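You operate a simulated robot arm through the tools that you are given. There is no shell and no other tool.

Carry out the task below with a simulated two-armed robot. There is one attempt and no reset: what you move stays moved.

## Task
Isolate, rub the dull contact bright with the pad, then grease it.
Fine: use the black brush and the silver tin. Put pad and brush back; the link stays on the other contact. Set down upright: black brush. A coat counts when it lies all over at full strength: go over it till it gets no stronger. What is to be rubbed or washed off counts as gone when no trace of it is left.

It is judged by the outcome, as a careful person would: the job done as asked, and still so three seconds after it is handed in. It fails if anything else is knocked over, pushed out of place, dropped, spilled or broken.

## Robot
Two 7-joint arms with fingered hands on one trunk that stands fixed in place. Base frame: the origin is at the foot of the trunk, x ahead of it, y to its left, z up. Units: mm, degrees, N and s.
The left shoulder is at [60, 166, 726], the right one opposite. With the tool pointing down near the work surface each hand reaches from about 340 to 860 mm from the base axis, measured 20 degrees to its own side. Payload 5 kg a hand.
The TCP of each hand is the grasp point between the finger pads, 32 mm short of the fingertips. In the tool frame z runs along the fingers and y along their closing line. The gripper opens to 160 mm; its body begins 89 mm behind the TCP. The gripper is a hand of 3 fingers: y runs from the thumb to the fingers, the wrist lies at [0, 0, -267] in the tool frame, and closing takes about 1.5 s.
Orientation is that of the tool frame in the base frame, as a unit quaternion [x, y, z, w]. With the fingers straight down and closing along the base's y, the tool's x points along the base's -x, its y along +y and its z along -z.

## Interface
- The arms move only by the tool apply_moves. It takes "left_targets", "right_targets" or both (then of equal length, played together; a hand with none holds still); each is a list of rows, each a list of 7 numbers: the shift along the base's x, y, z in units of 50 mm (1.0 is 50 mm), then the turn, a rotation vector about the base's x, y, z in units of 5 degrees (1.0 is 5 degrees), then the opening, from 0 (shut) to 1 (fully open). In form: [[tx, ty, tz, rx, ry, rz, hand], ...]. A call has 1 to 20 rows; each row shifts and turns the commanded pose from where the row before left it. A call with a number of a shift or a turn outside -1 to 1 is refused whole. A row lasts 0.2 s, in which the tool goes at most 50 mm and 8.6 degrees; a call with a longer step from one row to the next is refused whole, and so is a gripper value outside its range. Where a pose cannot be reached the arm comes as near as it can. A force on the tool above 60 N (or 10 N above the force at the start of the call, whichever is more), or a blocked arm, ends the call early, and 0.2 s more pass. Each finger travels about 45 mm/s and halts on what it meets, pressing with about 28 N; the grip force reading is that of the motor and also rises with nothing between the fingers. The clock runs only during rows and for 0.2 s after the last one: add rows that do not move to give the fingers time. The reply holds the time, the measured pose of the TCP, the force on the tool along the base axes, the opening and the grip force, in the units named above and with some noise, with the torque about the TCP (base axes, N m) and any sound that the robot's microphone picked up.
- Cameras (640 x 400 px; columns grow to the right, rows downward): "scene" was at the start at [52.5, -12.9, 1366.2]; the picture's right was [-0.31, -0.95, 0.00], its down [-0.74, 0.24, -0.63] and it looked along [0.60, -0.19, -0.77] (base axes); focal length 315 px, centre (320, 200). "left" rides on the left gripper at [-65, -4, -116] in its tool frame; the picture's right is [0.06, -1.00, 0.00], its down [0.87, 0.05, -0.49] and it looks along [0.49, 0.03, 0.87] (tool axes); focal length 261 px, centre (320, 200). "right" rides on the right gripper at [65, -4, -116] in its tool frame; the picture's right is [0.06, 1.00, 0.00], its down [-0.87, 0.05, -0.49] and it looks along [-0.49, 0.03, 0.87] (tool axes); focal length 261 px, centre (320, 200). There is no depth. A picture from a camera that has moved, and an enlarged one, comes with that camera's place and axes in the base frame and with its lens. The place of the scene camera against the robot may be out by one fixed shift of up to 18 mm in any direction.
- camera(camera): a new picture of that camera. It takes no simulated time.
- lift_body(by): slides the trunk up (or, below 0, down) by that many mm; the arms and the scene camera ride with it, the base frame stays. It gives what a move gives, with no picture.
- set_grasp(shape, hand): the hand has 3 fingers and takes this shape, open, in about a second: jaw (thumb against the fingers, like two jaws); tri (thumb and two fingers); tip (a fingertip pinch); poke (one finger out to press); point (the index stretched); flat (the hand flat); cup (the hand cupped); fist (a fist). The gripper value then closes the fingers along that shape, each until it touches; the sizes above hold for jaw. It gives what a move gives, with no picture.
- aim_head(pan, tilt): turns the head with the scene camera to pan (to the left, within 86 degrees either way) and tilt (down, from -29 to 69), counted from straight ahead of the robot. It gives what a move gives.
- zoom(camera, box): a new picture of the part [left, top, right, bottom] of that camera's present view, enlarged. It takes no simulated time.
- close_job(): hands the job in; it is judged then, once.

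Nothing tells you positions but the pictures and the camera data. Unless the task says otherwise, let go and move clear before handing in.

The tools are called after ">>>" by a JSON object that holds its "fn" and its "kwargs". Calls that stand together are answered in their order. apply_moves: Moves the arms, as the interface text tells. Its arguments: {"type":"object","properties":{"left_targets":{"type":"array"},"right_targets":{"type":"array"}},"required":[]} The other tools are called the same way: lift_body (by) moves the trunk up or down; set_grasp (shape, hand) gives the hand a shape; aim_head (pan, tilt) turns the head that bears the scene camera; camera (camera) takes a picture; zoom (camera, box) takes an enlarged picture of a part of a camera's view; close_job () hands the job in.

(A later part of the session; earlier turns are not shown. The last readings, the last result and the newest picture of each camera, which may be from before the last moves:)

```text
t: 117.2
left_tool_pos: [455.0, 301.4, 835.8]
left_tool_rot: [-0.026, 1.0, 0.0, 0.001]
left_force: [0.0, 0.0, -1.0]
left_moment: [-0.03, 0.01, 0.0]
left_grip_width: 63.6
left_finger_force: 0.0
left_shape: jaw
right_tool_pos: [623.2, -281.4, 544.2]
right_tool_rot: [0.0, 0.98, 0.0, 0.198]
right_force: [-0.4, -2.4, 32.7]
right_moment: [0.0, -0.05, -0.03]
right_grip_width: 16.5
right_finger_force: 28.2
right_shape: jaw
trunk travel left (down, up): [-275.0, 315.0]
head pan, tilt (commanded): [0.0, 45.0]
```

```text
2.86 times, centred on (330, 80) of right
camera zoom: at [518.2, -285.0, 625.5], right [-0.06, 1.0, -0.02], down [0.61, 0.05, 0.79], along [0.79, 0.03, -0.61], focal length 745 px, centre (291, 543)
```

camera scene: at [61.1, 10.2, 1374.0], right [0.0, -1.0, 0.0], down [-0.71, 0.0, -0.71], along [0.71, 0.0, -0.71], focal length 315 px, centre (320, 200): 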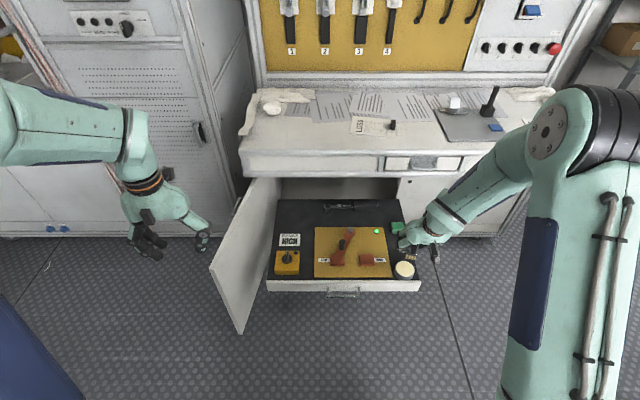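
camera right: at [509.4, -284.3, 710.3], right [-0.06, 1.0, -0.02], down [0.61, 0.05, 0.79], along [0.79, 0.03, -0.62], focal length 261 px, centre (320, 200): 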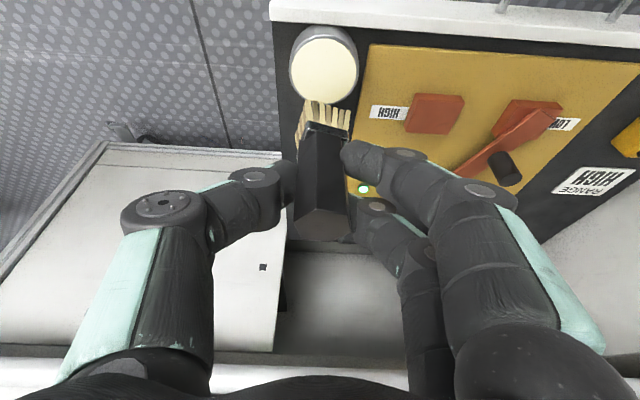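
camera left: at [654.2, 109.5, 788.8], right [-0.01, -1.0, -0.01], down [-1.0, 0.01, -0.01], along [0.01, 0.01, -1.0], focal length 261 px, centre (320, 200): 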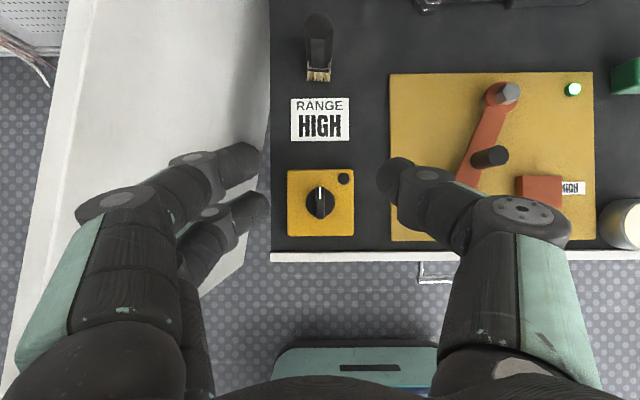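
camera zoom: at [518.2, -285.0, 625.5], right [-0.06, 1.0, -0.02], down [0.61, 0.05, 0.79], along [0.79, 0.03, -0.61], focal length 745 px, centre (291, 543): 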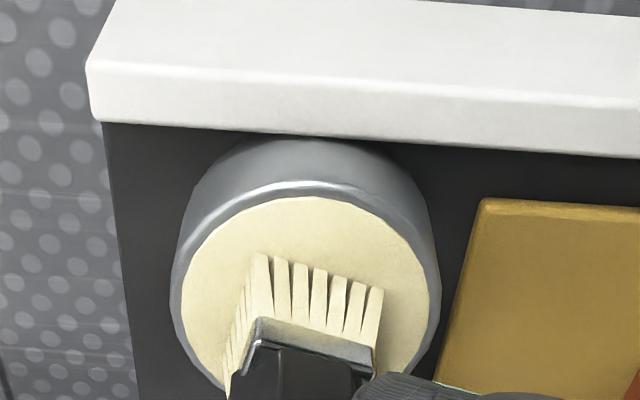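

The bristles have taken up grease (now cream-coloured) but pressed harder than needed. I'll lift straight off and check how the brush sits.

>>> {"fn": "apply_moves", "kwargs": {"right_targets": [[0, 0, 0.15, 0, 0, 0, 0], [0, 0, 0.4, 0, 0, 0, 0], [0, 0, 0.5, 0, 0, 0, 0], [0, 0, 0, 0, 0, 0, 0]]}}

>>> {"fn": "zoom", "kwargs": {"camera": "right", "box": [240, 20, 420, 260]}}

>>> {"fn": "zoom", "kwargs": {"camera": "scene", "box": [375, 230, 435, 285]}}

```text
t: 118.2
left_tool_pos: [457.0, 301.3, 834.9]
left_tool_rot: [-0.025, 1.0, 0.0, 0.0]
left_force: [0.4, 0.4, -0.4]
left_moment: [0.0, -0.02, 0.01]
left_grip_width: 63.8
left_finger_force: 0.1
left_shape: jaw
right_tool_pos: [622.8, -280.7, 591.7]
right_tool_rot: [0.0, 0.981, 0.0, 0.195]
right_force: [0.2, 0.8, -0.4]
right_moment: [0.0, 0.02, 0.01]
right_grip_width: 15.8
right_finger_force: 27.9
right_shape: jaw
trunk travel left (down, up): [-275.0, 315.0]
head pan, tilt (commanded): [0.0, 45.0]
```

```text
1.67 times, centred on (330, 140) of right
camera zoom: at [516.8, -284.2, 674.6], right [-0.06, 1.0, -0.02], down [0.62, 0.05, 0.79], along [0.79, 0.03, -0.62], focal length 434 px, centre (303, 300)
```

zoom: 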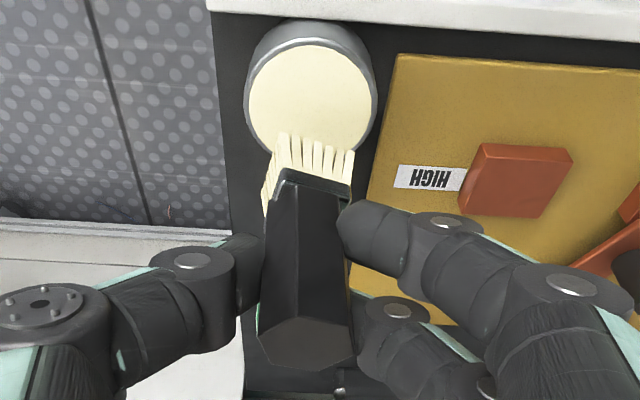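

```text
7.27 times, centred on (405, 258) of scene
camera zoom: at [61.0, 10.4, 1374.0], right [0.0, -1.0, 0.0], down [-0.71, 0.0, -0.71], along [0.71, 0.0, -0.71], focal length 2288 px, centre (-298, -218)
```

zoom: 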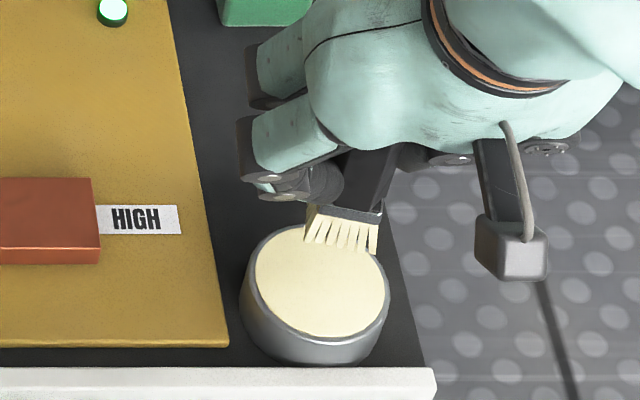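

The brush is loaded. I'll carry it over the HIGH contact and lower it until it just touches.

>>> {"fn": "apply_moves", "kwargs": {"right_targets": [[0.19, 0.6, 0, 0, 0, 0, 0], [0.19, 0.6, 0, 0, 0, 0, 0], [0.19, 0.6, 0, 0, 0, 0, 0], [0.19, 0.6, 0, 0, 0, 0, 0], [0, 0, -0.4, 0, 0, 0, 0], [0, 0, -0.3, 0, 0, 0, 0], [0, 0, 0, 0, 0, 0, 0]]}}

>>> {"fn": "zoom", "kwargs": {"camera": "right", "box": [240, 20, 420, 160]}}

>>> {"fn": "zoom", "kwargs": {"camera": "scene", "box": [340, 215, 410, 280]}}

```text
t: 119.8
left_tool_pos: [455.5, 300.6, 835.8]
left_tool_rot: [-0.026, 1.0, 0.0, 0.0]
left_force: [0.3, -0.5, -0.5]
left_moment: [0.02, 0.05, 0.0]
left_grip_width: 63.7
left_finger_force: 0.1
left_shape: jaw
right_tool_pos: [660.7, -160.8, 557.4]
right_tool_rot: [0.001, 0.981, -0.001, 0.194]
right_force: [-0.6, 0.0, -0.2]
right_moment: [0.01, -0.02, -0.01]
right_grip_width: 15.4
right_finger_force: 27.8
right_shape: jaw
trunk travel left (down, up): [-275.0, 315.0]
head pan, tilt (commanded): [0.0, 45.0]
```

```text
2.86 times, centred on (330, 90) of right
camera zoom: at [555.2, -164.6, 639.5], right [-0.06, 1.0, -0.02], down [0.61, 0.05, 0.79], along [0.79, 0.03, -0.62], focal length 745 px, centre (291, 514)
```

zoom: 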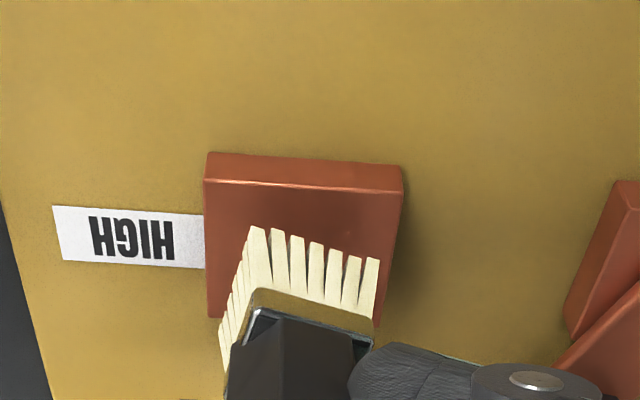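

```text
6.15 times, centred on (375, 248) of scene
camera zoom: at [61.3, 10.5, 1374.0], right [0.0, -1.0, 0.0], down [-0.71, 0.0, -0.71], along [0.71, 0.0, -0.71], focal length 1936 px, centre (-18, -92)
```

zoom: 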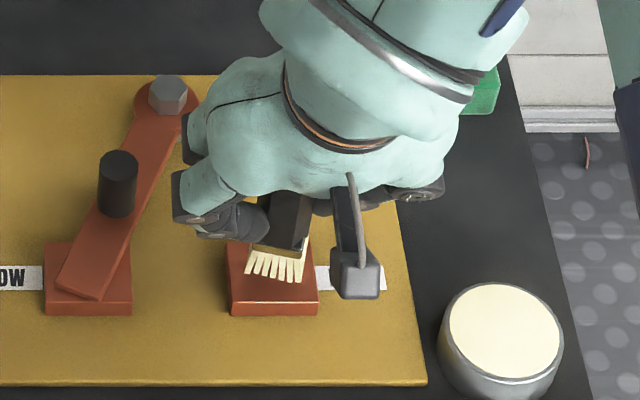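

The bristles are above the contact. I'll lower gently in steps.

>>> {"fn": "apply_moves", "kwargs": {"right_targets": [[0, 0, -0.12, 0, 0, 0, 0], [0, 0, -0.08, 0, 0, 0, 0], [0, 0, -0.03, 0, 0, 0, 0], [0, 0, 0, 0, 0, 0, 0]]}}

```text
t: 120.8
left_tool_pos: [457.7, 300.7, 835.2]
left_tool_rot: [-0.025, 1.0, 0.0, 0.0]
left_force: [0.7, -0.4, 0.2]
left_moment: [-0.01, 0.0, -0.02]
left_grip_width: 63.7
left_finger_force: 0.1
left_shape: jaw
right_tool_pos: [660.4, -162.3, 544.8]
right_tool_rot: [-0.001, 0.981, 0.0, 0.195]
right_force: [1.1, 0.0, -1.8]
right_moment: [0.01, -0.05, 0.0]
right_grip_width: 15.7
right_finger_force: 27.8
right_shape: jaw
trunk travel left (down, up): [-275.0, 315.0]
head pan, tilt (commanded): [0.0, 45.0]
```

>>> {"fn": "apply_moves", "kwargs": {"right_targets": [[0, 0, -0.03, 0, 0, 0, 0], [0, 0, -0.03, 0, 0, 0, 0], [0, 0, 0, 0, 0, 0, 0]]}}

>>> {"fn": "zoom", "kwargs": {"camera": "right", "box": [240, 20, 420, 160]}}

```text
t: 121.6
left_tool_pos: [456.3, 301.1, 835.9]
left_tool_rot: [-0.026, 1.0, 0.0, 0.0]
left_force: [0.2, -1.3, 0.4]
left_moment: [0.01, -0.01, 0.03]
left_grip_width: 63.7
left_finger_force: 0.1
left_shape: jaw
right_tool_pos: [661.1, -162.0, 542.4]
right_tool_rot: [0.0, 0.981, 0.0, 0.195]
right_force: [-0.6, -0.3, -1.1]
right_moment: [-0.03, -0.03, -0.02]
right_grip_width: 15.6
right_finger_force: 28.2
right_shape: jaw
trunk travel left (down, up): [-275.0, 315.0]
head pan, tilt (commanded): [0.0, 45.0]
```

```text
2.86 times, centred on (330, 90) of right
camera zoom: at [556.2, -165.0, 625.2], right [-0.06, 1.0, -0.02], down [0.61, 0.05, 0.79], along [0.79, 0.03, -0.62], focal length 745 px, centre (291, 514)
```

zoom: 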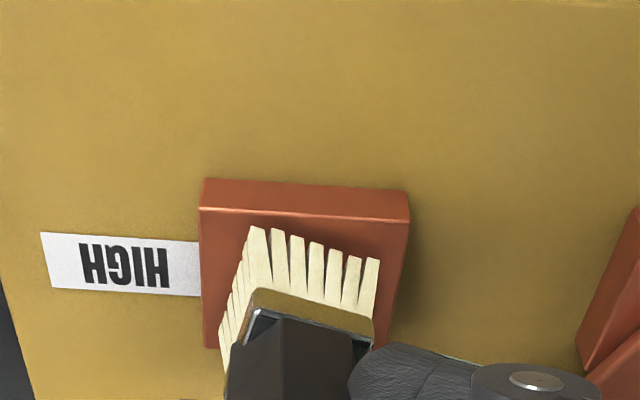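

Still just clear of the surface. A little lower.

>>> {"fn": "apply_moves", "kwargs": {"right_targets": [[0, 0, -0.03, 0, 0, 0, 0], [0, 0, -0.02, 0, 0, 0, 0], [0, 0, 0, 0, 0, 0, 0]]}}

```text
t: 122.4
left_tool_pos: [457.2, 300.8, 834.9]
left_tool_rot: [-0.026, 1.0, 0.0, 0.0]
left_force: [0.4, -0.7, -0.3]
left_moment: [-0.02, 0.01, 0.0]
left_grip_width: 63.5
left_finger_force: 0.1
left_shape: jaw
right_tool_pos: [661.7, -160.6, 541.1]
right_tool_rot: [-0.001, 0.981, 0.0, 0.196]
right_force: [0.3, 0.4, -0.5]
right_moment: [0.01, -0.02, 0.0]
right_grip_width: 15.9
right_finger_force: 27.9
right_shape: jaw
trunk travel left (down, up): [-275.0, 315.0]
head pan, tilt (commanded): [0.0, 45.0]
```

>>> {"fn": "apply_moves", "kwargs": {"right_targets": [[0, 0, -0.03, 0, 0, 0, 0], [0, 0, 0, 0, 0, 0, 0]]}}

>>> {"fn": "zoom", "kwargs": {"camera": "scene", "box": [340, 215, 410, 280]}}

```text
t: 123.0
left_tool_pos: [457.1, 300.7, 836.3]
left_tool_rot: [-0.025, 1.0, 0.0, 0.0]
left_force: [-0.3, 0.0, 0.2]
left_moment: [-0.01, 0.02, 0.0]
left_grip_width: 63.8
left_finger_force: 0.1
left_shape: jaw
right_tool_pos: [662.2, -161.5, 539.8]
right_tool_rot: [0.002, 0.981, 0.0, 0.195]
right_force: [1.2, -2.0, 7.5]
right_moment: [0.07, -0.03, -0.02]
right_grip_width: 15.5
right_finger_force: 28.1
right_shape: jaw
trunk travel left (down, up): [-275.0, 315.0]
head pan, tilt (commanded): [0.0, 45.0]
```

```text
6.15 times, centred on (375, 248) of scene
camera zoom: at [60.7, 10.5, 1374.2], right [0.0, -1.0, 0.0], down [-0.71, 0.0, -0.71], along [0.71, 0.0, -0.71], focal length 1936 px, centre (-18, -92)
```

zoom: 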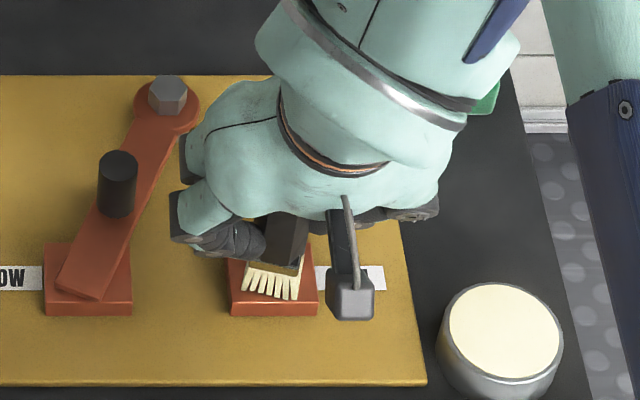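

The bristles bear lightly (7 N). I'll brush along y at the middle and then at the forward offset.

>>> {"fn": "apply_moves", "kwargs": {"right_targets": [[0, 0.28, 0, 0, 0, 0, 0], [0, -0.28, 0, 0, 0, 0, 0], [0, -0.28, 0, 0, 0, 0, 0], [0, 0.28, 0, 0, 0, 0, 0], [0, 0.28, 0, 0, 0, 0, 0], [0, -0.28, 0, 0, 0, 0, 0], [0, -0.28, 0, 0, 0, 0, 0], [0, 0.28, 0, 0, 0, 0, 0], [0, 0, 0.06, 0, 0, 0, 0], [0.18, 0, 0, 0, 0, 0, 0], [0, 0, -0.06, 0, 0, 0, 0], [0, 0.28, 0, 0, 0, 0, 0], [0, -0.28, 0, 0, 0, 0, 0], [0, -0.28, 0, 0, 0, 0, 0], [0, 0.28, 0, 0, 0, 0, 0], [0, 0.28, 0, 0, 0, 0, 0], [0, -0.28, 0, 0, 0, 0, 0], [0, -0.28, 0, 0, 0, 0, 0], [0, 0.28, 0, 0, 0, 0, 0]]}}

>>> {"fn": "camera", "kwargs": {"camera": "right"}}

>>> {"fn": "zoom", "kwargs": {"camera": "scene", "box": [340, 215, 410, 280]}}

```text
t: 127.0
left_tool_pos: [455.4, 299.5, 835.1]
left_tool_rot: [-0.025, 1.0, 0.0, 0.0]
left_force: [0.5, 0.4, 0.3]
left_moment: [0.03, -0.02, -0.02]
left_grip_width: 63.4
left_finger_force: 0.0
left_shape: jaw
right_tool_pos: [668.7, -161.5, 538.3]
right_tool_rot: [0.001, 0.981, -0.001, 0.196]
right_force: [4.3, -8.3, 17.2]
right_moment: [-0.4, -0.12, -0.04]
right_grip_width: 16.0
right_finger_force: 27.6
right_shape: jaw
trunk travel left (down, up): [-275.0, 315.0]
head pan, tilt (commanded): [0.0, 45.0]
```

```text
taken
camera right: at [564.3, -165.8, 621.5], right [-0.06, 1.0, -0.02], down [0.61, 0.05, 0.79], along [0.79, 0.03, -0.62], focal length 261 px, centre (320, 200)
```

right: 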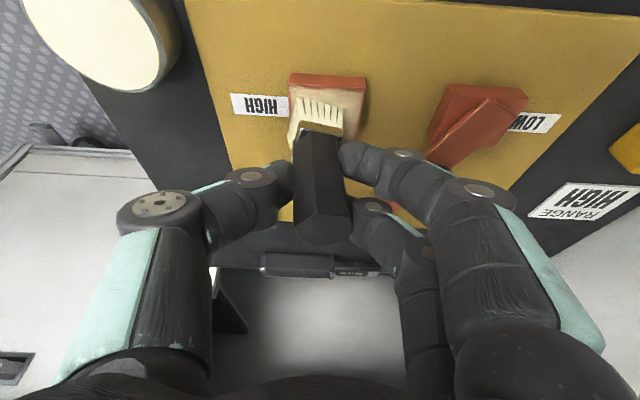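

```text
6.15 times, centred on (375, 248) of scene
camera zoom: at [60.2, 10.1, 1374.1], right [0.0, -1.0, 0.0], down [-0.71, 0.0, -0.71], along [0.71, 0.0, -0.71], focal length 1936 px, centre (-18, -92)
```

zoom: 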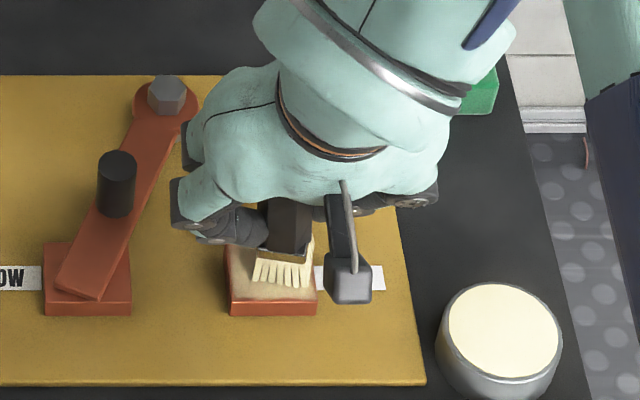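

Grease is going on nicely. Now the near side of the contact.

>>> {"fn": "apply_moves", "kwargs": {"right_targets": [[0, 0, 0.07, 0, 0, 0, 0], [-0.2, 0, 0, 0, 0, 0, 0], [-0.2, 0, 0, 0, 0, 0, 0], [0, 0, -0.06, 0, 0, 0, 0], [0, 0.28, 0, 0, 0, 0, 0], [0, -0.28, 0, 0, 0, 0, 0], [0, -0.28, 0, 0, 0, 0, 0], [0, 0.28, 0, 0, 0, 0, 0], [0, 0.28, 0, 0, 0, 0, 0], [0, -0.28, 0, 0, 0, 0, 0], [0, -0.28, 0, 0, 0, 0, 0], [0, 0.28, 0, 0, 0, 0, 0], [0, 0, 0.4, 0, 0, 0, 0], [0, -0.6, 0.4, 0, 0, 0, 0], [0, -0.8, 0, 0, 0, 0, 0], [0, 0, 0, 0, 0, 0, 0]]}}

>>> {"fn": "camera", "kwargs": {"camera": "right"}}

>>> {"fn": "zoom", "kwargs": {"camera": "scene", "box": [355, 240, 385, 265]}}

>>> {"fn": "zoom", "kwargs": {"camera": "scene", "box": [260, 190, 430, 296]}}

```text
t: 130.4
left_tool_pos: [456.8, 302.0, 834.2]
left_tool_rot: [-0.025, 1.0, 0.0, 0.001]
left_force: [-0.4, 0.2, -0.2]
left_moment: [-0.01, 0.01, -0.01]
left_grip_width: 63.6
left_finger_force: 0.0
left_shape: jaw
right_tool_pos: [649.2, -231.9, 580.7]
right_tool_rot: [0.0, 0.981, 0.0, 0.195]
right_force: [0.0, -0.3, -0.8]
right_moment: [0.02, 0.0, -0.01]
right_grip_width: 14.5
right_finger_force: 28.0
right_shape: jaw
trunk travel left (down, up): [-275.0, 315.0]
head pan, tilt (commanded): [0.0, 45.0]
```

```text
taken
camera right: at [544.6, -235.4, 663.2], right [-0.06, 1.0, -0.02], down [0.62, 0.05, 0.79], along [0.79, 0.03, -0.62], focal length 261 px, centre (320, 200)
```

right: 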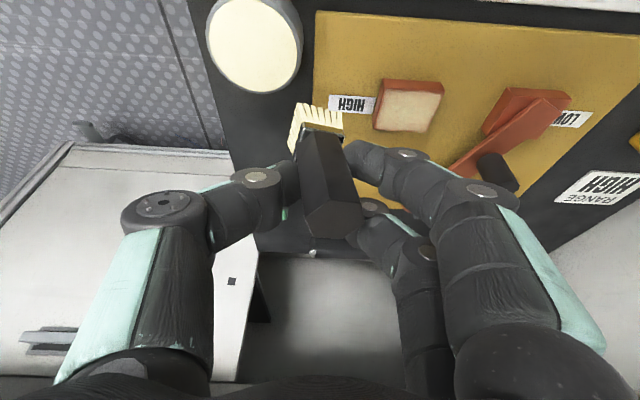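

```text
16.00 times, centred on (370, 252) of scene
camera zoom: at [61.2, 10.0, 1374.0], right [0.0, -1.0, 0.0], down [-0.71, 0.0, -0.71], along [0.71, 0.0, -0.71], focal length 5034 px, centre (-480, -640)
```

zoom: 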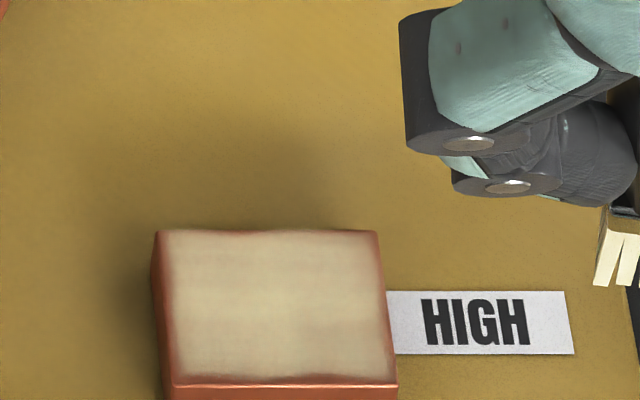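

```text
3.76 times, centred on (345, 243) of scene
camera zoom: at [61.2, 10.0, 1374.0], right [0.0, -1.0, 0.0], down [-0.71, 0.0, -0.71], along [0.71, 0.0, -0.71], focal length 1185 px, centre (226, 38)
```

zoom: 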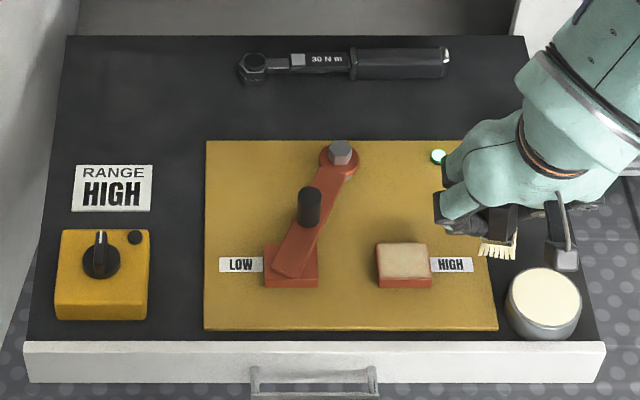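

A translucent coat covers the face; edges are thinner. I'll check the brush attitude in hand before going on with re-dip and further coats.

>>> {"fn": "zoom", "kwargs": {"camera": "right", "box": [240, 80, 410, 260]}}

>>> {"fn": "zoom", "kwargs": {"camera": "scene", "box": [375, 220, 425, 270]}}

>>> {"fn": "zoom", "kwargs": {"camera": "right", "box": [350, 60, 470, 150]}}

```text
2.22 times, centred on (325, 170) of right
camera zoom: at [544.6, -235.4, 663.2], right [-0.06, 1.0, -0.02], down [0.62, 0.05, 0.79], along [0.79, 0.03, -0.62], focal length 579 px, centre (309, 267)
```

zoom: 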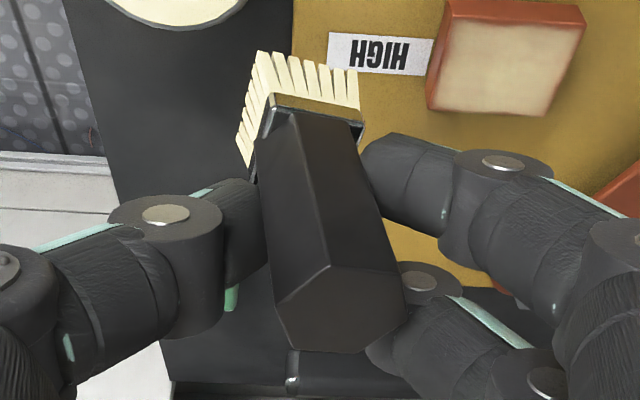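

```text
8.00 times, centred on (400, 245) of scene
camera zoom: at [61.2, 10.0, 1374.0], right [0.0, -1.0, 0.0], down [-0.71, 0.0, -0.71], along [0.71, 0.0, -0.71], focal length 2517 px, centre (-320, -160)
```

zoom: 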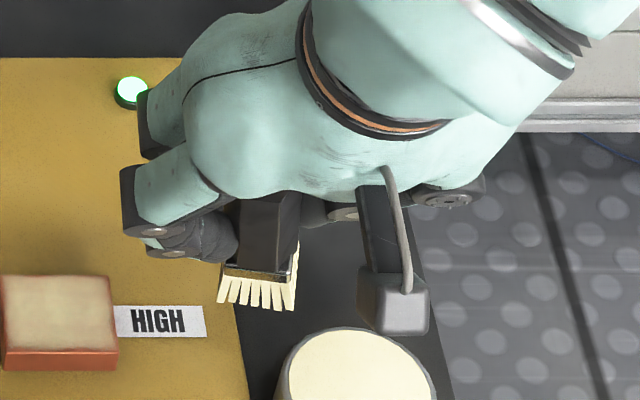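

```text
4.44 times, centred on (410, 105) of right
camera zoom: at [544.6, -235.4, 663.2], right [-0.06, 1.0, -0.02], down [0.62, 0.05, 0.79], along [0.79, 0.03, -0.62], focal length 1158 px, centre (-80, 622)
```

zoom: 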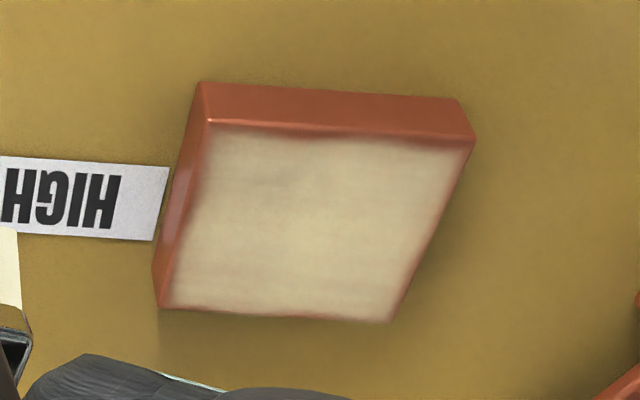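

The brush has leaned about 8° sideways in the grip. I'll roll the hand to bring it upright again and check.

>>> {"fn": "apply_moves", "kwargs": {"right_targets": [[0, 0, 0, 0.8, 0, 0, 0], [0, 0, 0, 0.8, 0, 0, 0], [0, 0, 0, 0, 0, 0, 0]]}}

>>> {"fn": "zoom", "kwargs": {"camera": "right", "box": [240, 60, 410, 260]}}

>>> {"fn": "zoom", "kwargs": {"camera": "scene", "box": [375, 220, 425, 270]}}

```text
t: 131.2
left_tool_pos: [456.6, 301.5, 834.1]
left_tool_rot: [-0.026, 1.0, 0.0, 0.0]
left_force: [0.1, -0.5, 0.6]
left_moment: [0.01, 0.01, -0.05]
left_grip_width: 63.5
left_finger_force: 0.0
left_shape: jaw
right_tool_pos: [650.5, -231.4, 579.6]
right_tool_rot: [0.013, 0.978, 0.069, 0.195]
right_force: [-0.3, -0.1, -1.3]
right_moment: [0.02, -0.03, 0.03]
right_grip_width: 14.2
right_finger_force: 28.3
right_shape: jaw
trunk travel left (down, up): [-275.0, 315.0]
head pan, tilt (commanded): [0.0, 45.0]
```

```text
2.00 times, centred on (325, 160) of right
camera zoom: at [545.0, -246.2, 661.3], right [-0.06, 0.99, 0.12], down [0.61, -0.06, 0.79], along [0.79, 0.12, -0.61], focal length 521 px, centre (310, 280)
```

zoom: 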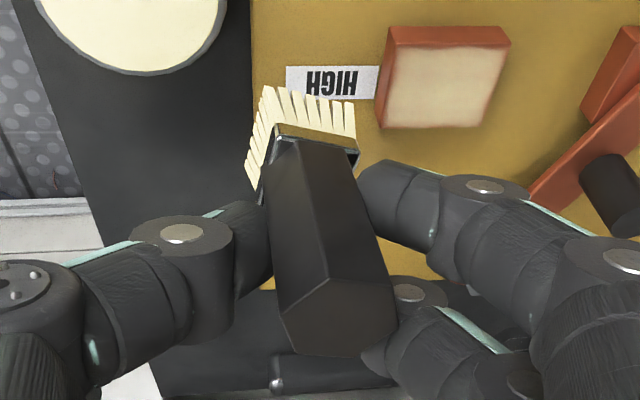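

```text
8.00 times, centred on (400, 245) of scene
camera zoom: at [61.2, 10.1, 1374.0], right [0.0, -1.0, 0.0], down [-0.71, 0.0, -0.71], along [0.71, 0.0, -0.71], focal length 2517 px, centre (-320, -160)
```

zoom: 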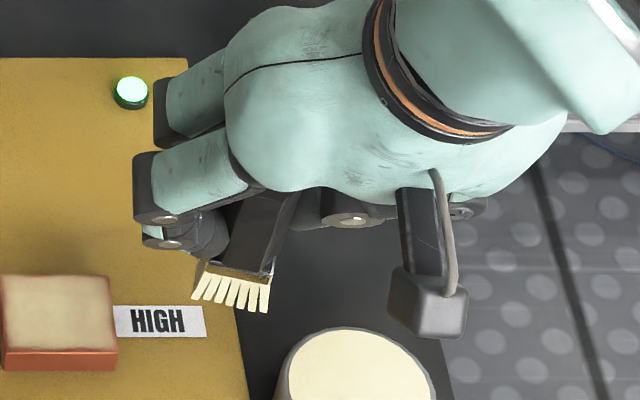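

I need a better reading of the lean; zooming further on the brush from the scene camera.

>>> {"fn": "zoom", "kwargs": {"camera": "scene", "box": [390, 238, 414, 262]}}

```text
16.00 times, centred on (402, 250) of scene
camera zoom: at [61.2, 10.1, 1374.0], right [0.0, -1.0, 0.0], down [-0.71, 0.0, -0.71], along [0.71, 0.0, -0.71], focal length 5034 px, centre (-992, -600)
```

zoom: 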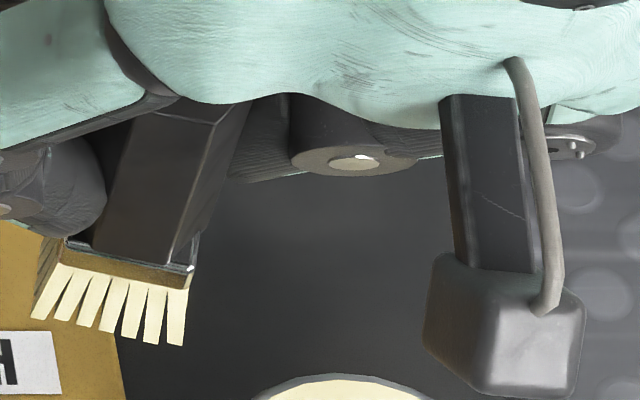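

The lean is now slightly over-corrected; I'll ease back 2° and go to the tin for a fresh load.

>>> {"fn": "apply_moves", "kwargs": {"right_targets": [[-0.29, -0.5, 0, -0.4, 0, 0, 0], [-0.29, -0.5, 0, 0, 0, 0, 0], [0, 0, -0.3, 0, 0, 0, 0], [0, 0, -0.22, 0, 0, 0, 0], [0, 0, 0, 0, 0, 0, 0]]}}

>>> {"fn": "zoom", "kwargs": {"camera": "right", "box": [240, 10, 420, 150]}}

>>> {"fn": "zoom", "kwargs": {"camera": "scene", "box": [380, 240, 430, 285]}}

```text
t: 132.4
left_tool_pos: [457.1, 300.3, 834.7]
left_tool_rot: [-0.025, 1.0, 0.0, 0.0]
left_force: [-0.4, -0.3, -0.2]
left_moment: [-0.01, 0.0, 0.02]
left_grip_width: 63.9
left_finger_force: 0.0
left_shape: jaw
right_tool_pos: [621.2, -281.7, 553.9]
right_tool_rot: [0.01, 0.979, 0.052, 0.195]
right_force: [0.2, 0.3, -0.2]
right_moment: [0.03, 0.0, 0.0]
right_grip_width: 14.2
right_finger_force: 28.3
right_shape: jaw
trunk travel left (down, up): [-275.0, 315.0]
head pan, tilt (commanded): [0.0, 45.0]
```

```text
2.86 times, centred on (330, 80) of right
camera zoom: at [516.0, -293.2, 634.8], right [-0.06, 1.0, 0.08], down [0.61, -0.03, 0.79], along [0.79, 0.09, -0.61], focal length 745 px, centre (291, 543)
```

zoom: 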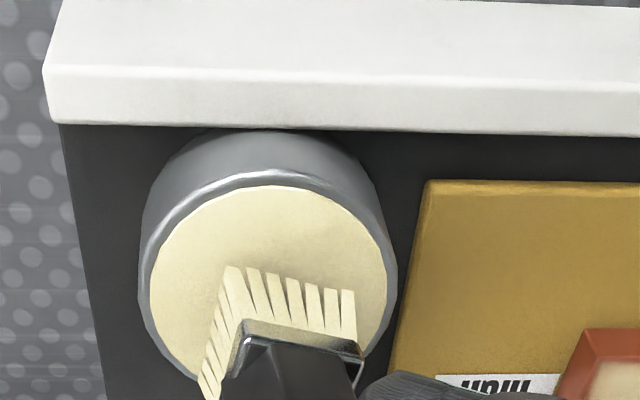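

```text
8.89 times, centred on (405, 262) of scene
camera zoom: at [61.2, 10.2, 1374.0], right [0.0, -1.0, 0.0], down [-0.71, 0.0, -0.71], along [0.71, 0.0, -0.71], focal length 2797 px, centre (-436, -356)
```

zoom: 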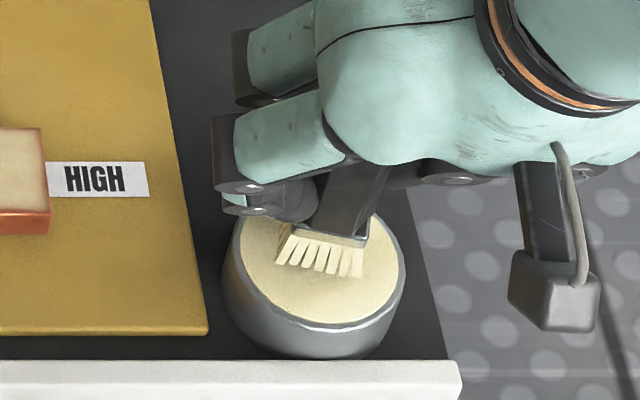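

The bristles are over the grease. Dipping gently in small steps.

>>> {"fn": "apply_moves", "kwargs": {"right_targets": [[-0.05, -0.03, -0.06, 0, 0, 0, 0], [0, 0, -0.04, 0, 0, 0, 0], [0, 0, 0, 0, 0, 0, 0]]}}

```text
t: 133.2
left_tool_pos: [456.4, 300.9, 834.3]
left_tool_rot: [-0.026, 1.0, 0.0, 0.0]
left_force: [-0.6, -0.2, -0.9]
left_moment: [0.0, 0.02, -0.02]
left_grip_width: 63.6
left_finger_force: 0.1
left_shape: jaw
right_tool_pos: [619.9, -283.2, 547.8]
right_tool_rot: [0.01, 0.98, 0.052, 0.194]
right_force: [0.2, -0.2, -1.0]
right_moment: [0.01, 0.01, 0.0]
right_grip_width: 14.5
right_finger_force: 28.1
right_shape: jaw
trunk travel left (down, up): [-275.0, 315.0]
head pan, tilt (commanded): [0.0, 45.0]
```

>>> {"fn": "apply_moves", "kwargs": {"right_targets": [[0, 0, -0.03, 0, 0, 0, 0], [0, 0, -0.02, 0, 0, 0, 0], [0, 0, 0, 0, 0, 0, 0]]}}

```text
t: 134.0
left_tool_pos: [457.0, 301.7, 834.6]
left_tool_rot: [-0.026, 1.0, 0.0, 0.0]
left_force: [0.6, 0.1, -0.3]
left_moment: [-0.03, -0.01, 0.02]
left_grip_width: 63.6
left_finger_force: 0.1
left_shape: jaw
right_tool_pos: [618.4, -283.6, 545.2]
right_tool_rot: [0.01, 0.979, 0.053, 0.195]
right_force: [0.4, 0.1, 0.5]
right_moment: [0.04, 0.02, 0.0]
right_grip_width: 14.2
right_finger_force: 28.6
right_shape: jaw
trunk travel left (down, up): [-275.0, 315.0]
head pan, tilt (commanded): [0.0, 45.0]
```

>>> {"fn": "apply_moves", "kwargs": {"right_targets": [[0, 0, -0.03, 0, 0, 0, 0], [0, 0, 0, 0, 0, 0, 0]]}}

```text
t: 134.6
left_tool_pos: [456.7, 301.8, 836.4]
left_tool_rot: [-0.025, 1.0, 0.001, -0.001]
left_force: [-1.1, 0.3, 0.6]
left_moment: [0.0, -0.02, 0.0]
left_grip_width: 63.6
left_finger_force: 0.0
left_shape: jaw
right_tool_pos: [620.3, -284.1, 545.8]
right_tool_rot: [0.01, 0.979, 0.052, 0.196]
right_force: [0.3, -1.2, 7.1]
right_moment: [0.14, 0.02, 0.02]
right_grip_width: 14.6
right_finger_force: 28.0
right_shape: jaw
trunk travel left (down, up): [-275.0, 315.0]
head pan, tilt (commanded): [0.0, 45.0]
```

Loaded with light pressure. I'll lift and go back over the contact.

>>> {"fn": "apply_moves", "kwargs": {"right_targets": [[0, 0, 0.3, 0, 0, 0, 0], [0, 0, 0.6, 0, 0, 0, 0], [0.263, 0.809, 0, 0, 0, 0, 0], [0.263, 0.809, 0, 0, 0, 0, 0], [0.263, 0.809, 0, 0, 0, 0, 0], [0, 0, -0.5, 0, 0, 0, 0], [0, 0, -0.36, 0, 0, 0, 0], [0, 0, -0.06, 0, 0, 0, 0], [0, 0, 0, 0, 0, 0, 0]]}}

>>> {"fn": "zoom", "kwargs": {"camera": "right", "box": [240, 10, 420, 150]}}

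```text
t: 136.6
left_tool_pos: [455.8, 301.5, 835.4]
left_tool_rot: [-0.027, 1.0, 0.0, 0.0]
left_force: [-0.2, -0.8, 0.3]
left_moment: [0.01, 0.0, -0.01]
left_grip_width: 63.7
left_finger_force: 0.2
left_shape: jaw
right_tool_pos: [657.8, -161.3, 542.9]
right_tool_rot: [0.01, 0.979, 0.052, 0.195]
right_force: [1.4, 0.1, -1.1]
right_moment: [-0.02, 0.03, 0.0]
right_grip_width: 14.2
right_finger_force: 28.0
right_shape: jaw
trunk travel left (down, up): [-275.0, 315.0]
head pan, tilt (commanded): [0.0, 45.0]
```

```text
2.86 times, centred on (330, 80) of right
camera zoom: at [553.1, -173.0, 624.1], right [-0.06, 1.0, 0.08], down [0.61, -0.03, 0.79], along [0.79, 0.09, -0.61], focal length 745 px, centre (291, 543)
```

zoom: 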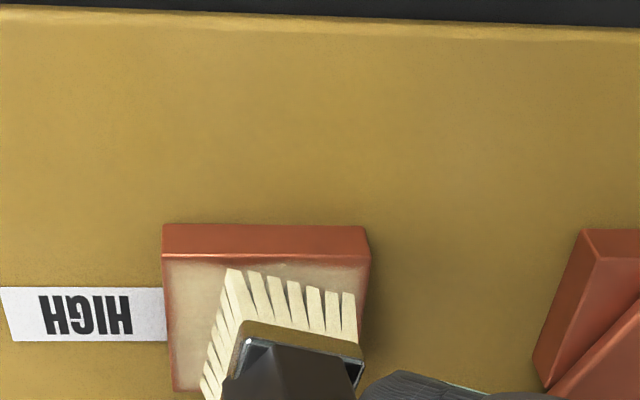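

The brush is over the near-centre of the face. I'll brush the near band first with longer strokes.

>>> {"fn": "apply_moves", "kwargs": {"right_targets": [[-0.22, 0, 0, 0, 0, 0, 0], [0, 0, -0.075, 0, 0, 0, 0], [0, 0.34, 0, 0, 0, 0, 0], [0, -0.34, 0, 0, 0, 0, 0], [0, -0.34, 0, 0, 0, 0, 0], [0, 0.34, 0, 0, 0, 0, 0], [0, 0.34, 0, 0, 0, 0, 0], [0, -0.34, 0, 0, 0, 0, 0], [0, -0.34, 0, 0, 0, 0, 0], [0, 0.34, 0, 0, 0, 0, 0], [0, 0.34, 0, 0, 0, 0, 0], [0, -0.34, 0, 0, 0, 0, 0], [0, -0.34, 0, 0, 0, 0, 0], [0, 0.34, 0, 0, 0, 0, 0]]}}

>>> {"fn": "zoom", "kwargs": {"camera": "right", "box": [240, 10, 420, 150]}}

```text
t: 139.6
left_tool_pos: [457.0, 300.4, 835.5]
left_tool_rot: [-0.027, 1.0, 0.0, -0.001]
left_force: [0.4, -0.4, 0.7]
left_moment: [0.01, 0.01, 0.0]
left_grip_width: 63.7
left_finger_force: 0.0
left_shape: jaw
right_tool_pos: [646.2, -161.2, 540.4]
right_tool_rot: [0.011, 0.979, 0.051, 0.196]
right_force: [-0.4, -4.0, 8.3]
right_moment: [-0.13, -0.03, 0.02]
right_grip_width: 13.0
right_finger_force: 27.9
right_shape: jaw
trunk travel left (down, up): [-275.0, 315.0]
head pan, tilt (commanded): [0.0, 45.0]
```

```text
2.86 times, centred on (330, 80) of right
camera zoom: at [541.6, -174.1, 621.9], right [-0.06, 1.0, 0.08], down [0.61, -0.03, 0.79], along [0.79, 0.09, -0.61], focal length 745 px, centre (291, 543)
```

zoom: 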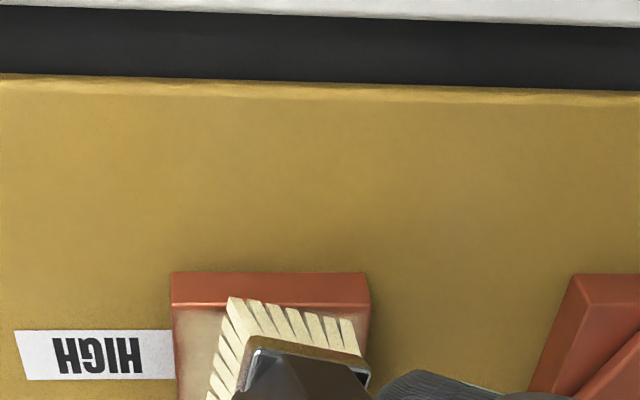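

Near band done; now the middle and far bands.

>>> {"fn": "apply_moves", "kwargs": {"right_targets": [[0, 0, 0.06, 0, 0, 0, 0], [0.22, 0, 0, 0, 0, 0, 0], [0, 0, -0.06, 0, 0, 0, 0], [0, 0.34, 0, 0, 0, 0, 0], [0, -0.34, 0, 0, 0, 0, 0], [0, -0.34, 0, 0, 0, 0, 0], [0, 0.34, 0, 0, 0, 0, 0], [0, 0.34, 0, 0, 0, 0, 0], [0, -0.34, 0, 0, 0, 0, 0], [0, -0.34, 0, 0, 0, 0, 0], [0, 0.34, 0, 0, 0, 0, 0], [0, 0.34, 0, 0, 0, 0, 0], [0, -0.34, 0, 0, 0, 0, 0], [0, -0.34, 0, 0, 0, 0, 0], [0, 0.34, 0, 0, 0, 0, 0]]}}

>>> {"fn": "apply_moves", "kwargs": {"right_targets": [[0, 0, 0.06, 0, 0, 0, 0], [0.22, 0, 0, 0, 0, 0, 0], [0, 0, -0.06, 0, 0, 0, 0], [0, 0.34, 0, 0, 0, 0, 0], [0, -0.34, 0, 0, 0, 0, 0], [0, -0.34, 0, 0, 0, 0, 0], [0, 0.34, 0, 0, 0, 0, 0], [0, 0.34, 0, 0, 0, 0, 0], [0, -0.34, 0, 0, 0, 0, 0], [0, -0.34, 0, 0, 0, 0, 0], [0, 0.34, 0, 0, 0, 0, 0], [0, 0, 0.3, 0, 0, 0, 0], [-0.22, 0, 0.6, 0, 0, 0, 0], [0, -0.8, 0, 0, 0, 0, 0], [0, -0.8, 0, 0, 0, 0, 0], [0, 0, 0, 0, 0, 0, 0]]}}

>>> {"fn": "zoom", "kwargs": {"camera": "scene", "box": [355, 240, 385, 265]}}

>>> {"fn": "camera", "kwargs": {"camera": "right"}}

>>> {"fn": "zoom", "kwargs": {"camera": "scene", "box": [380, 225, 424, 262]}}

```text
t: 142.8
left_tool_pos: [456.5, 301.5, 835.4]
left_tool_rot: [-0.028, 1.0, -0.001, 0.0]
left_force: [-0.3, 0.1, -0.3]
left_moment: [-0.01, 0.02, -0.03]
left_grip_width: 63.6
left_finger_force: 0.0
left_shape: jaw
right_tool_pos: [656.7, -161.5, 539.6]
right_tool_rot: [0.011, 0.979, 0.051, 0.196]
right_force: [-1.4, -3.1, 8.3]
right_moment: [-0.01, 0.02, -0.02]
right_grip_width: 12.7
right_finger_force: 27.4
right_shape: jaw
trunk travel left (down, up): [-275.0, 315.0]
head pan, tilt (commanded): [0.0, 45.0]
```

```text
t: 146.2
left_tool_pos: [456.1, 301.0, 835.1]
left_tool_rot: [-0.026, 1.0, 0.0, 0.0]
left_force: [-0.8, -0.1, -0.2]
left_moment: [0.0, -0.03, -0.01]
left_grip_width: 63.6
left_finger_force: 0.0
left_shape: jaw
right_tool_pos: [658.3, -240.8, 584.3]
right_tool_rot: [0.01, 0.979, 0.052, 0.195]
right_force: [0.4, -0.2, -0.1]
right_moment: [0.0, -0.01, -0.02]
right_grip_width: 12.5
right_finger_force: 28.0
right_shape: jaw
trunk travel left (down, up): [-275.0, 315.0]
head pan, tilt (commanded): [0.0, 45.0]
```

```text
16.00 times, centred on (370, 252) of scene
camera zoom: at [61.1, 10.0, 1374.0], right [0.0, -1.0, 0.0], down [-0.71, 0.0, -0.71], along [0.71, 0.0, -0.71], focal length 5034 px, centre (-480, -640)
```

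zoom: 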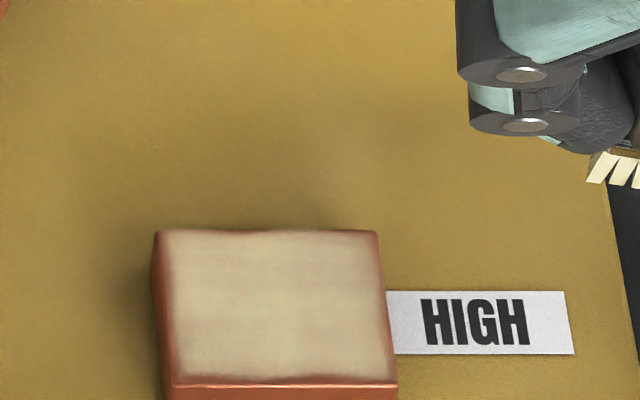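

```text
taken
camera right: at [553.2, -252.4, 666.1], right [-0.06, 0.99, 0.08], down [0.62, -0.03, 0.79], along [0.79, 0.1, -0.61], focal length 261 px, centre (320, 200)
```

right: 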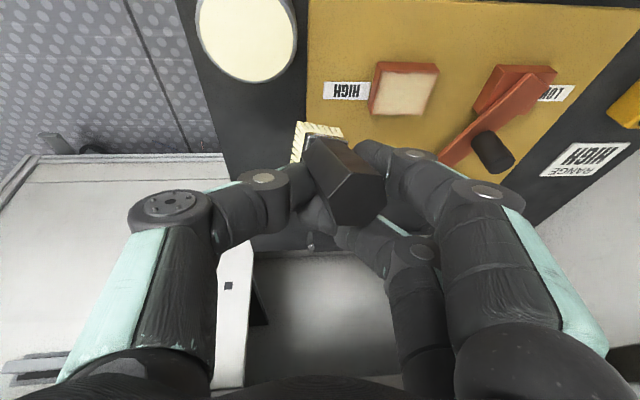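

```text
10.81 times, centred on (402, 244) of scene
camera zoom: at [61.1, 10.0, 1374.0], right [0.0, -1.0, 0.0], down [-0.71, 0.0, -0.71], along [0.71, 0.0, -0.71], focal length 3402 px, centre (-566, -270)
```

zoom: 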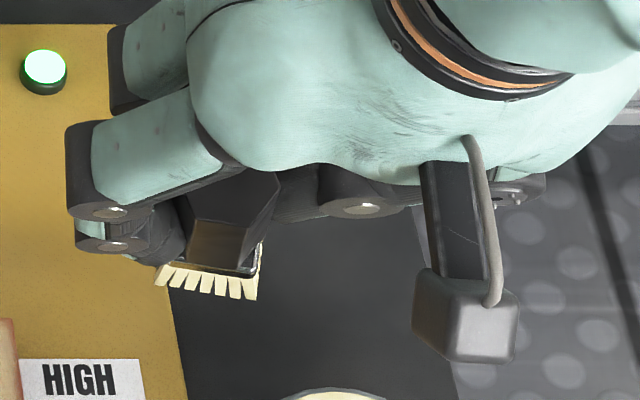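

The coat is strengthening, but the brush has pitched in the grip. I'll look closely at how it now lies in the hand.

>>> {"fn": "zoom", "kwargs": {"camera": "right", "box": [250, 100, 410, 250]}}

>>> {"fn": "zoom", "kwargs": {"camera": "right", "box": [350, 40, 460, 130]}}

```text
2.67 times, centred on (330, 175) of right
camera zoom: at [553.2, -252.4, 666.1], right [-0.06, 0.99, 0.08], down [0.62, -0.03, 0.79], along [0.79, 0.1, -0.61], focal length 695 px, centre (293, 267)
```

zoom: 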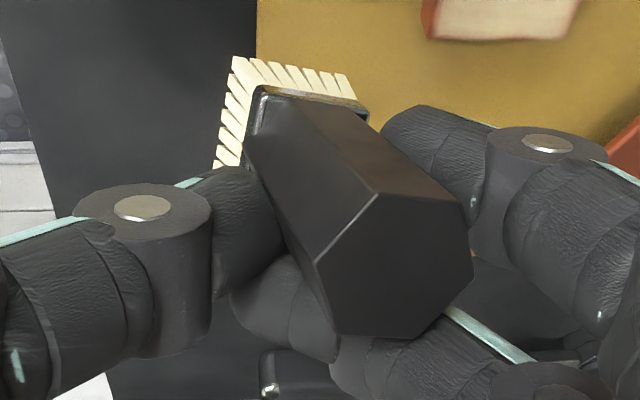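

```text
4.44 times, centred on (405, 85) of right
camera zoom: at [553.2, -252.4, 666.1], right [-0.06, 0.99, 0.08], down [0.62, -0.03, 0.79], along [0.79, 0.1, -0.61], focal length 1158 px, centre (-58, 711)
```

zoom: 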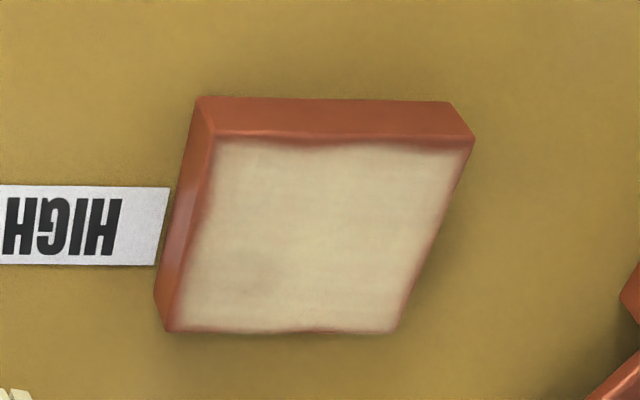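

The brush has swung into line with the fingers, so I'll bring the hand upright (which makes the brush vertical), then check.

>>> {"fn": "apply_moves", "kwargs": {"right_targets": [[0, 0, 0.1, 0.5, 1, 0, 0], [0, 0, 0.1, 0.5, 1, 0, 0], [0, 0, 0, 0.5, 1, 0, 0], [0, 0, 0, 0.5, 1, 0, 0], [0, 0, 0, 0, 0, 0, 0]]}}

>>> {"fn": "camera", "kwargs": {"camera": "right"}}

>>> {"fn": "zoom", "kwargs": {"camera": "scene", "box": [375, 215, 425, 262]}}

```text
t: 147.4
left_tool_pos: [456.6, 299.9, 836.1]
left_tool_rot: [-0.026, 1.0, 0.0, 0.0]
left_force: [-0.2, 0.2, 0.1]
left_moment: [0.0, -0.02, 0.01]
left_grip_width: 63.7
left_finger_force: 0.1
left_shape: jaw
right_tool_pos: [659.2, -240.9, 593.7]
right_tool_rot: [0.036, 0.99, 0.134, 0.02]
right_force: [0.4, -0.4, -0.5]
right_moment: [-0.03, -0.02, 0.03]
right_grip_width: 12.6
right_finger_force: 27.9
right_shape: jaw
trunk travel left (down, up): [-275.0, 315.0]
head pan, tilt (commanded): [0.0, 45.0]
```

```text
taken
camera right: at [586.8, -270.0, 703.3], right [0.0, 0.96, 0.26], down [0.85, -0.14, 0.51], along [0.53, 0.22, -0.82], focal length 261 px, centre (320, 200)
```

right: 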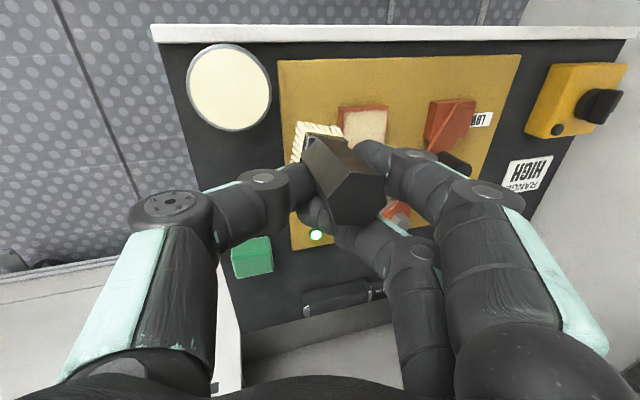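

```text
8.51 times, centred on (400, 238) of scene
camera zoom: at [61.3, 10.0, 1374.0], right [0.0, -1.0, 0.0], down [-0.71, 0.0, -0.71], along [0.71, 0.0, -0.71], focal length 2678 px, centre (-361, -128)
```

zoom: 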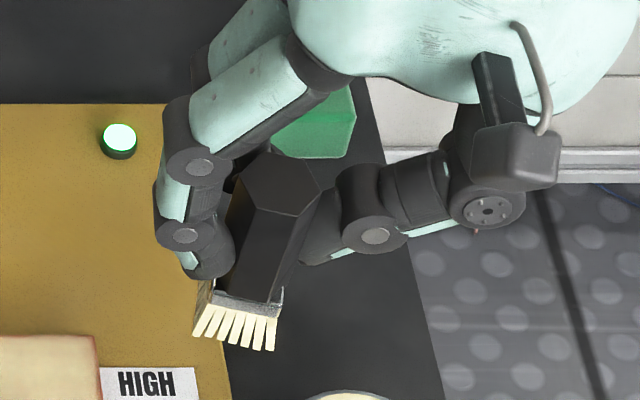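

Much better view: the brush looks nearly vertical with the hand upright. One more zoom to measure where its tip is.

>>> {"fn": "zoom", "kwargs": {"camera": "right", "box": [250, 90, 410, 250]}}

>>> {"fn": "zoom", "kwargs": {"camera": "scene", "box": [386, 226, 410, 256]}}

```text
2.50 times, centred on (330, 170) of right
camera zoom: at [586.8, -270.0, 703.3], right [0.0, 0.96, 0.26], down [0.85, -0.14, 0.51], along [0.53, 0.22, -0.82], focal length 652 px, centre (295, 275)
```

zoom: 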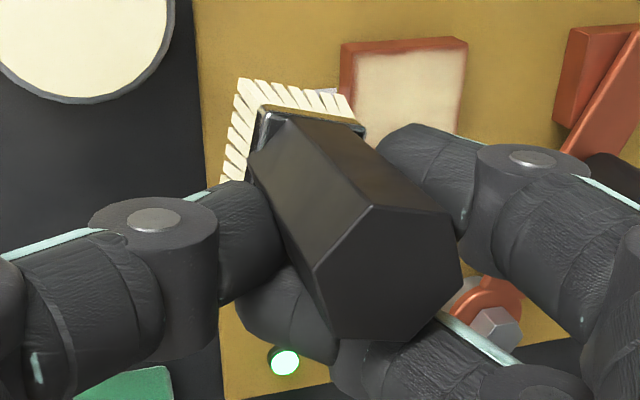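

```text
13.33 times, centred on (398, 241) of scene
camera zoom: at [61.3, 10.0, 1374.0], right [0.0, -1.0, 0.0], down [-0.71, 0.0, -0.71], along [0.71, 0.0, -0.71], focal length 4195 px, centre (-720, -347)
```

zoom: 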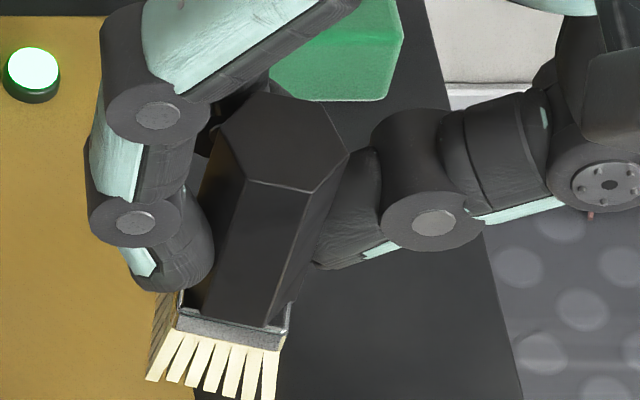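

The brush is within about 3° of upright. I'll trim that, and move it above the contact to stand it there for a fresh, firmer grip.

>>> {"fn": "apply_moves", "kwargs": {"right_targets": [[0.05, 0.7, 0, -0.4, 0.6, 0, 0], [0.05, 0.7, -0.2, 0, 0, 0, 0], [0, 0, -0.2, 0, 0, 0, 0], [0, 0, 0, 0, 0, 0, 0]]}}

>>> {"fn": "camera", "kwargs": {"camera": "right"}}

>>> {"fn": "zoom", "kwargs": {"camera": "scene", "box": [345, 215, 395, 270]}}

```text
t: 148.4
left_tool_pos: [456.5, 301.0, 834.9]
left_tool_rot: [-0.026, 1.0, 0.0, 0.0]
left_force: [-0.1, 0.6, -0.2]
left_moment: [-0.01, -0.02, 0.02]
left_grip_width: 63.6
left_finger_force: 0.0
left_shape: jaw
right_tool_pos: [663.7, -171.1, 574.6]
right_tool_rot: [0.04, 0.993, 0.115, -0.005]
right_force: [0.4, 0.2, 0.1]
right_moment: [0.03, 0.01, -0.04]
right_grip_width: 12.4
right_finger_force: 28.1
right_shape: jaw
trunk travel left (down, up): [-275.0, 315.0]
head pan, tilt (commanded): [0.0, 45.0]
```

```text
taken
camera right: at [597.5, -196.0, 688.1], right [0.02, 0.97, 0.23], down [0.87, -0.13, 0.47], along [0.49, 0.19, -0.85], focal length 261 px, centre (320, 200)
```

right: 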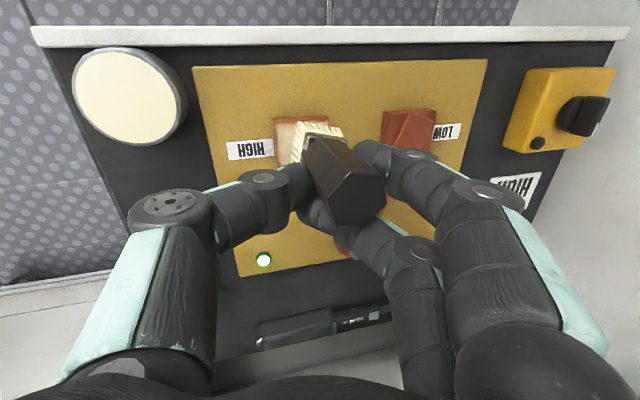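

```text
7.27 times, centred on (370, 242) of scene
camera zoom: at [61.2, 10.0, 1374.0], right [0.0, -1.0, 0.0], down [-0.71, 0.0, -0.71], along [0.71, 0.0, -0.71], focal length 2288 px, centre (-44, -109)
```

zoom: 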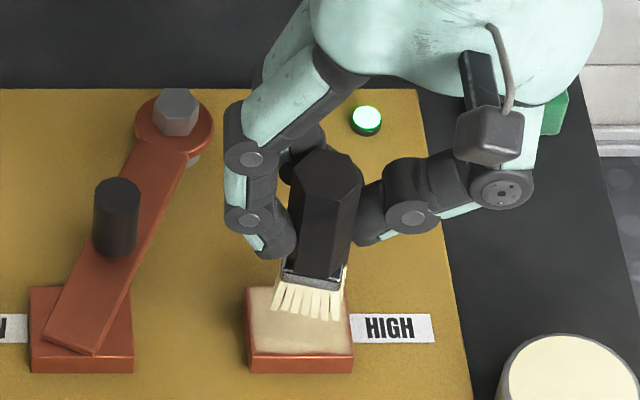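

The brush hangs upright and centred over the contact. I'll lower it to stand on the contact.

>>> {"fn": "apply_moves", "kwargs": {"right_targets": [[0.08, 0, -0.2, 0, 0, 0, 0], [0, 0, -0.2, 0, 0, 0, 0], [0, 0, -0.08, 0, 0, 0, 0], [0, 0, 0, 0, 0, 0, 0]]}}

```text
t: 149.4
left_tool_pos: [456.5, 300.7, 835.2]
left_tool_rot: [-0.026, 1.0, 0.0, 0.0]
left_force: [-0.4, 0.5, 0.1]
left_moment: [0.0, -0.01, -0.02]
left_grip_width: 63.6
left_finger_force: 0.0
left_shape: jaw
right_tool_pos: [668.0, -171.3, 550.5]
right_tool_rot: [0.039, 0.993, 0.115, -0.006]
right_force: [0.2, 0.6, -1.0]
right_moment: [-0.02, 0.01, -0.01]
right_grip_width: 12.6
right_finger_force: 27.9
right_shape: jaw
trunk travel left (down, up): [-275.0, 315.0]
head pan, tilt (commanded): [0.0, 45.0]
```

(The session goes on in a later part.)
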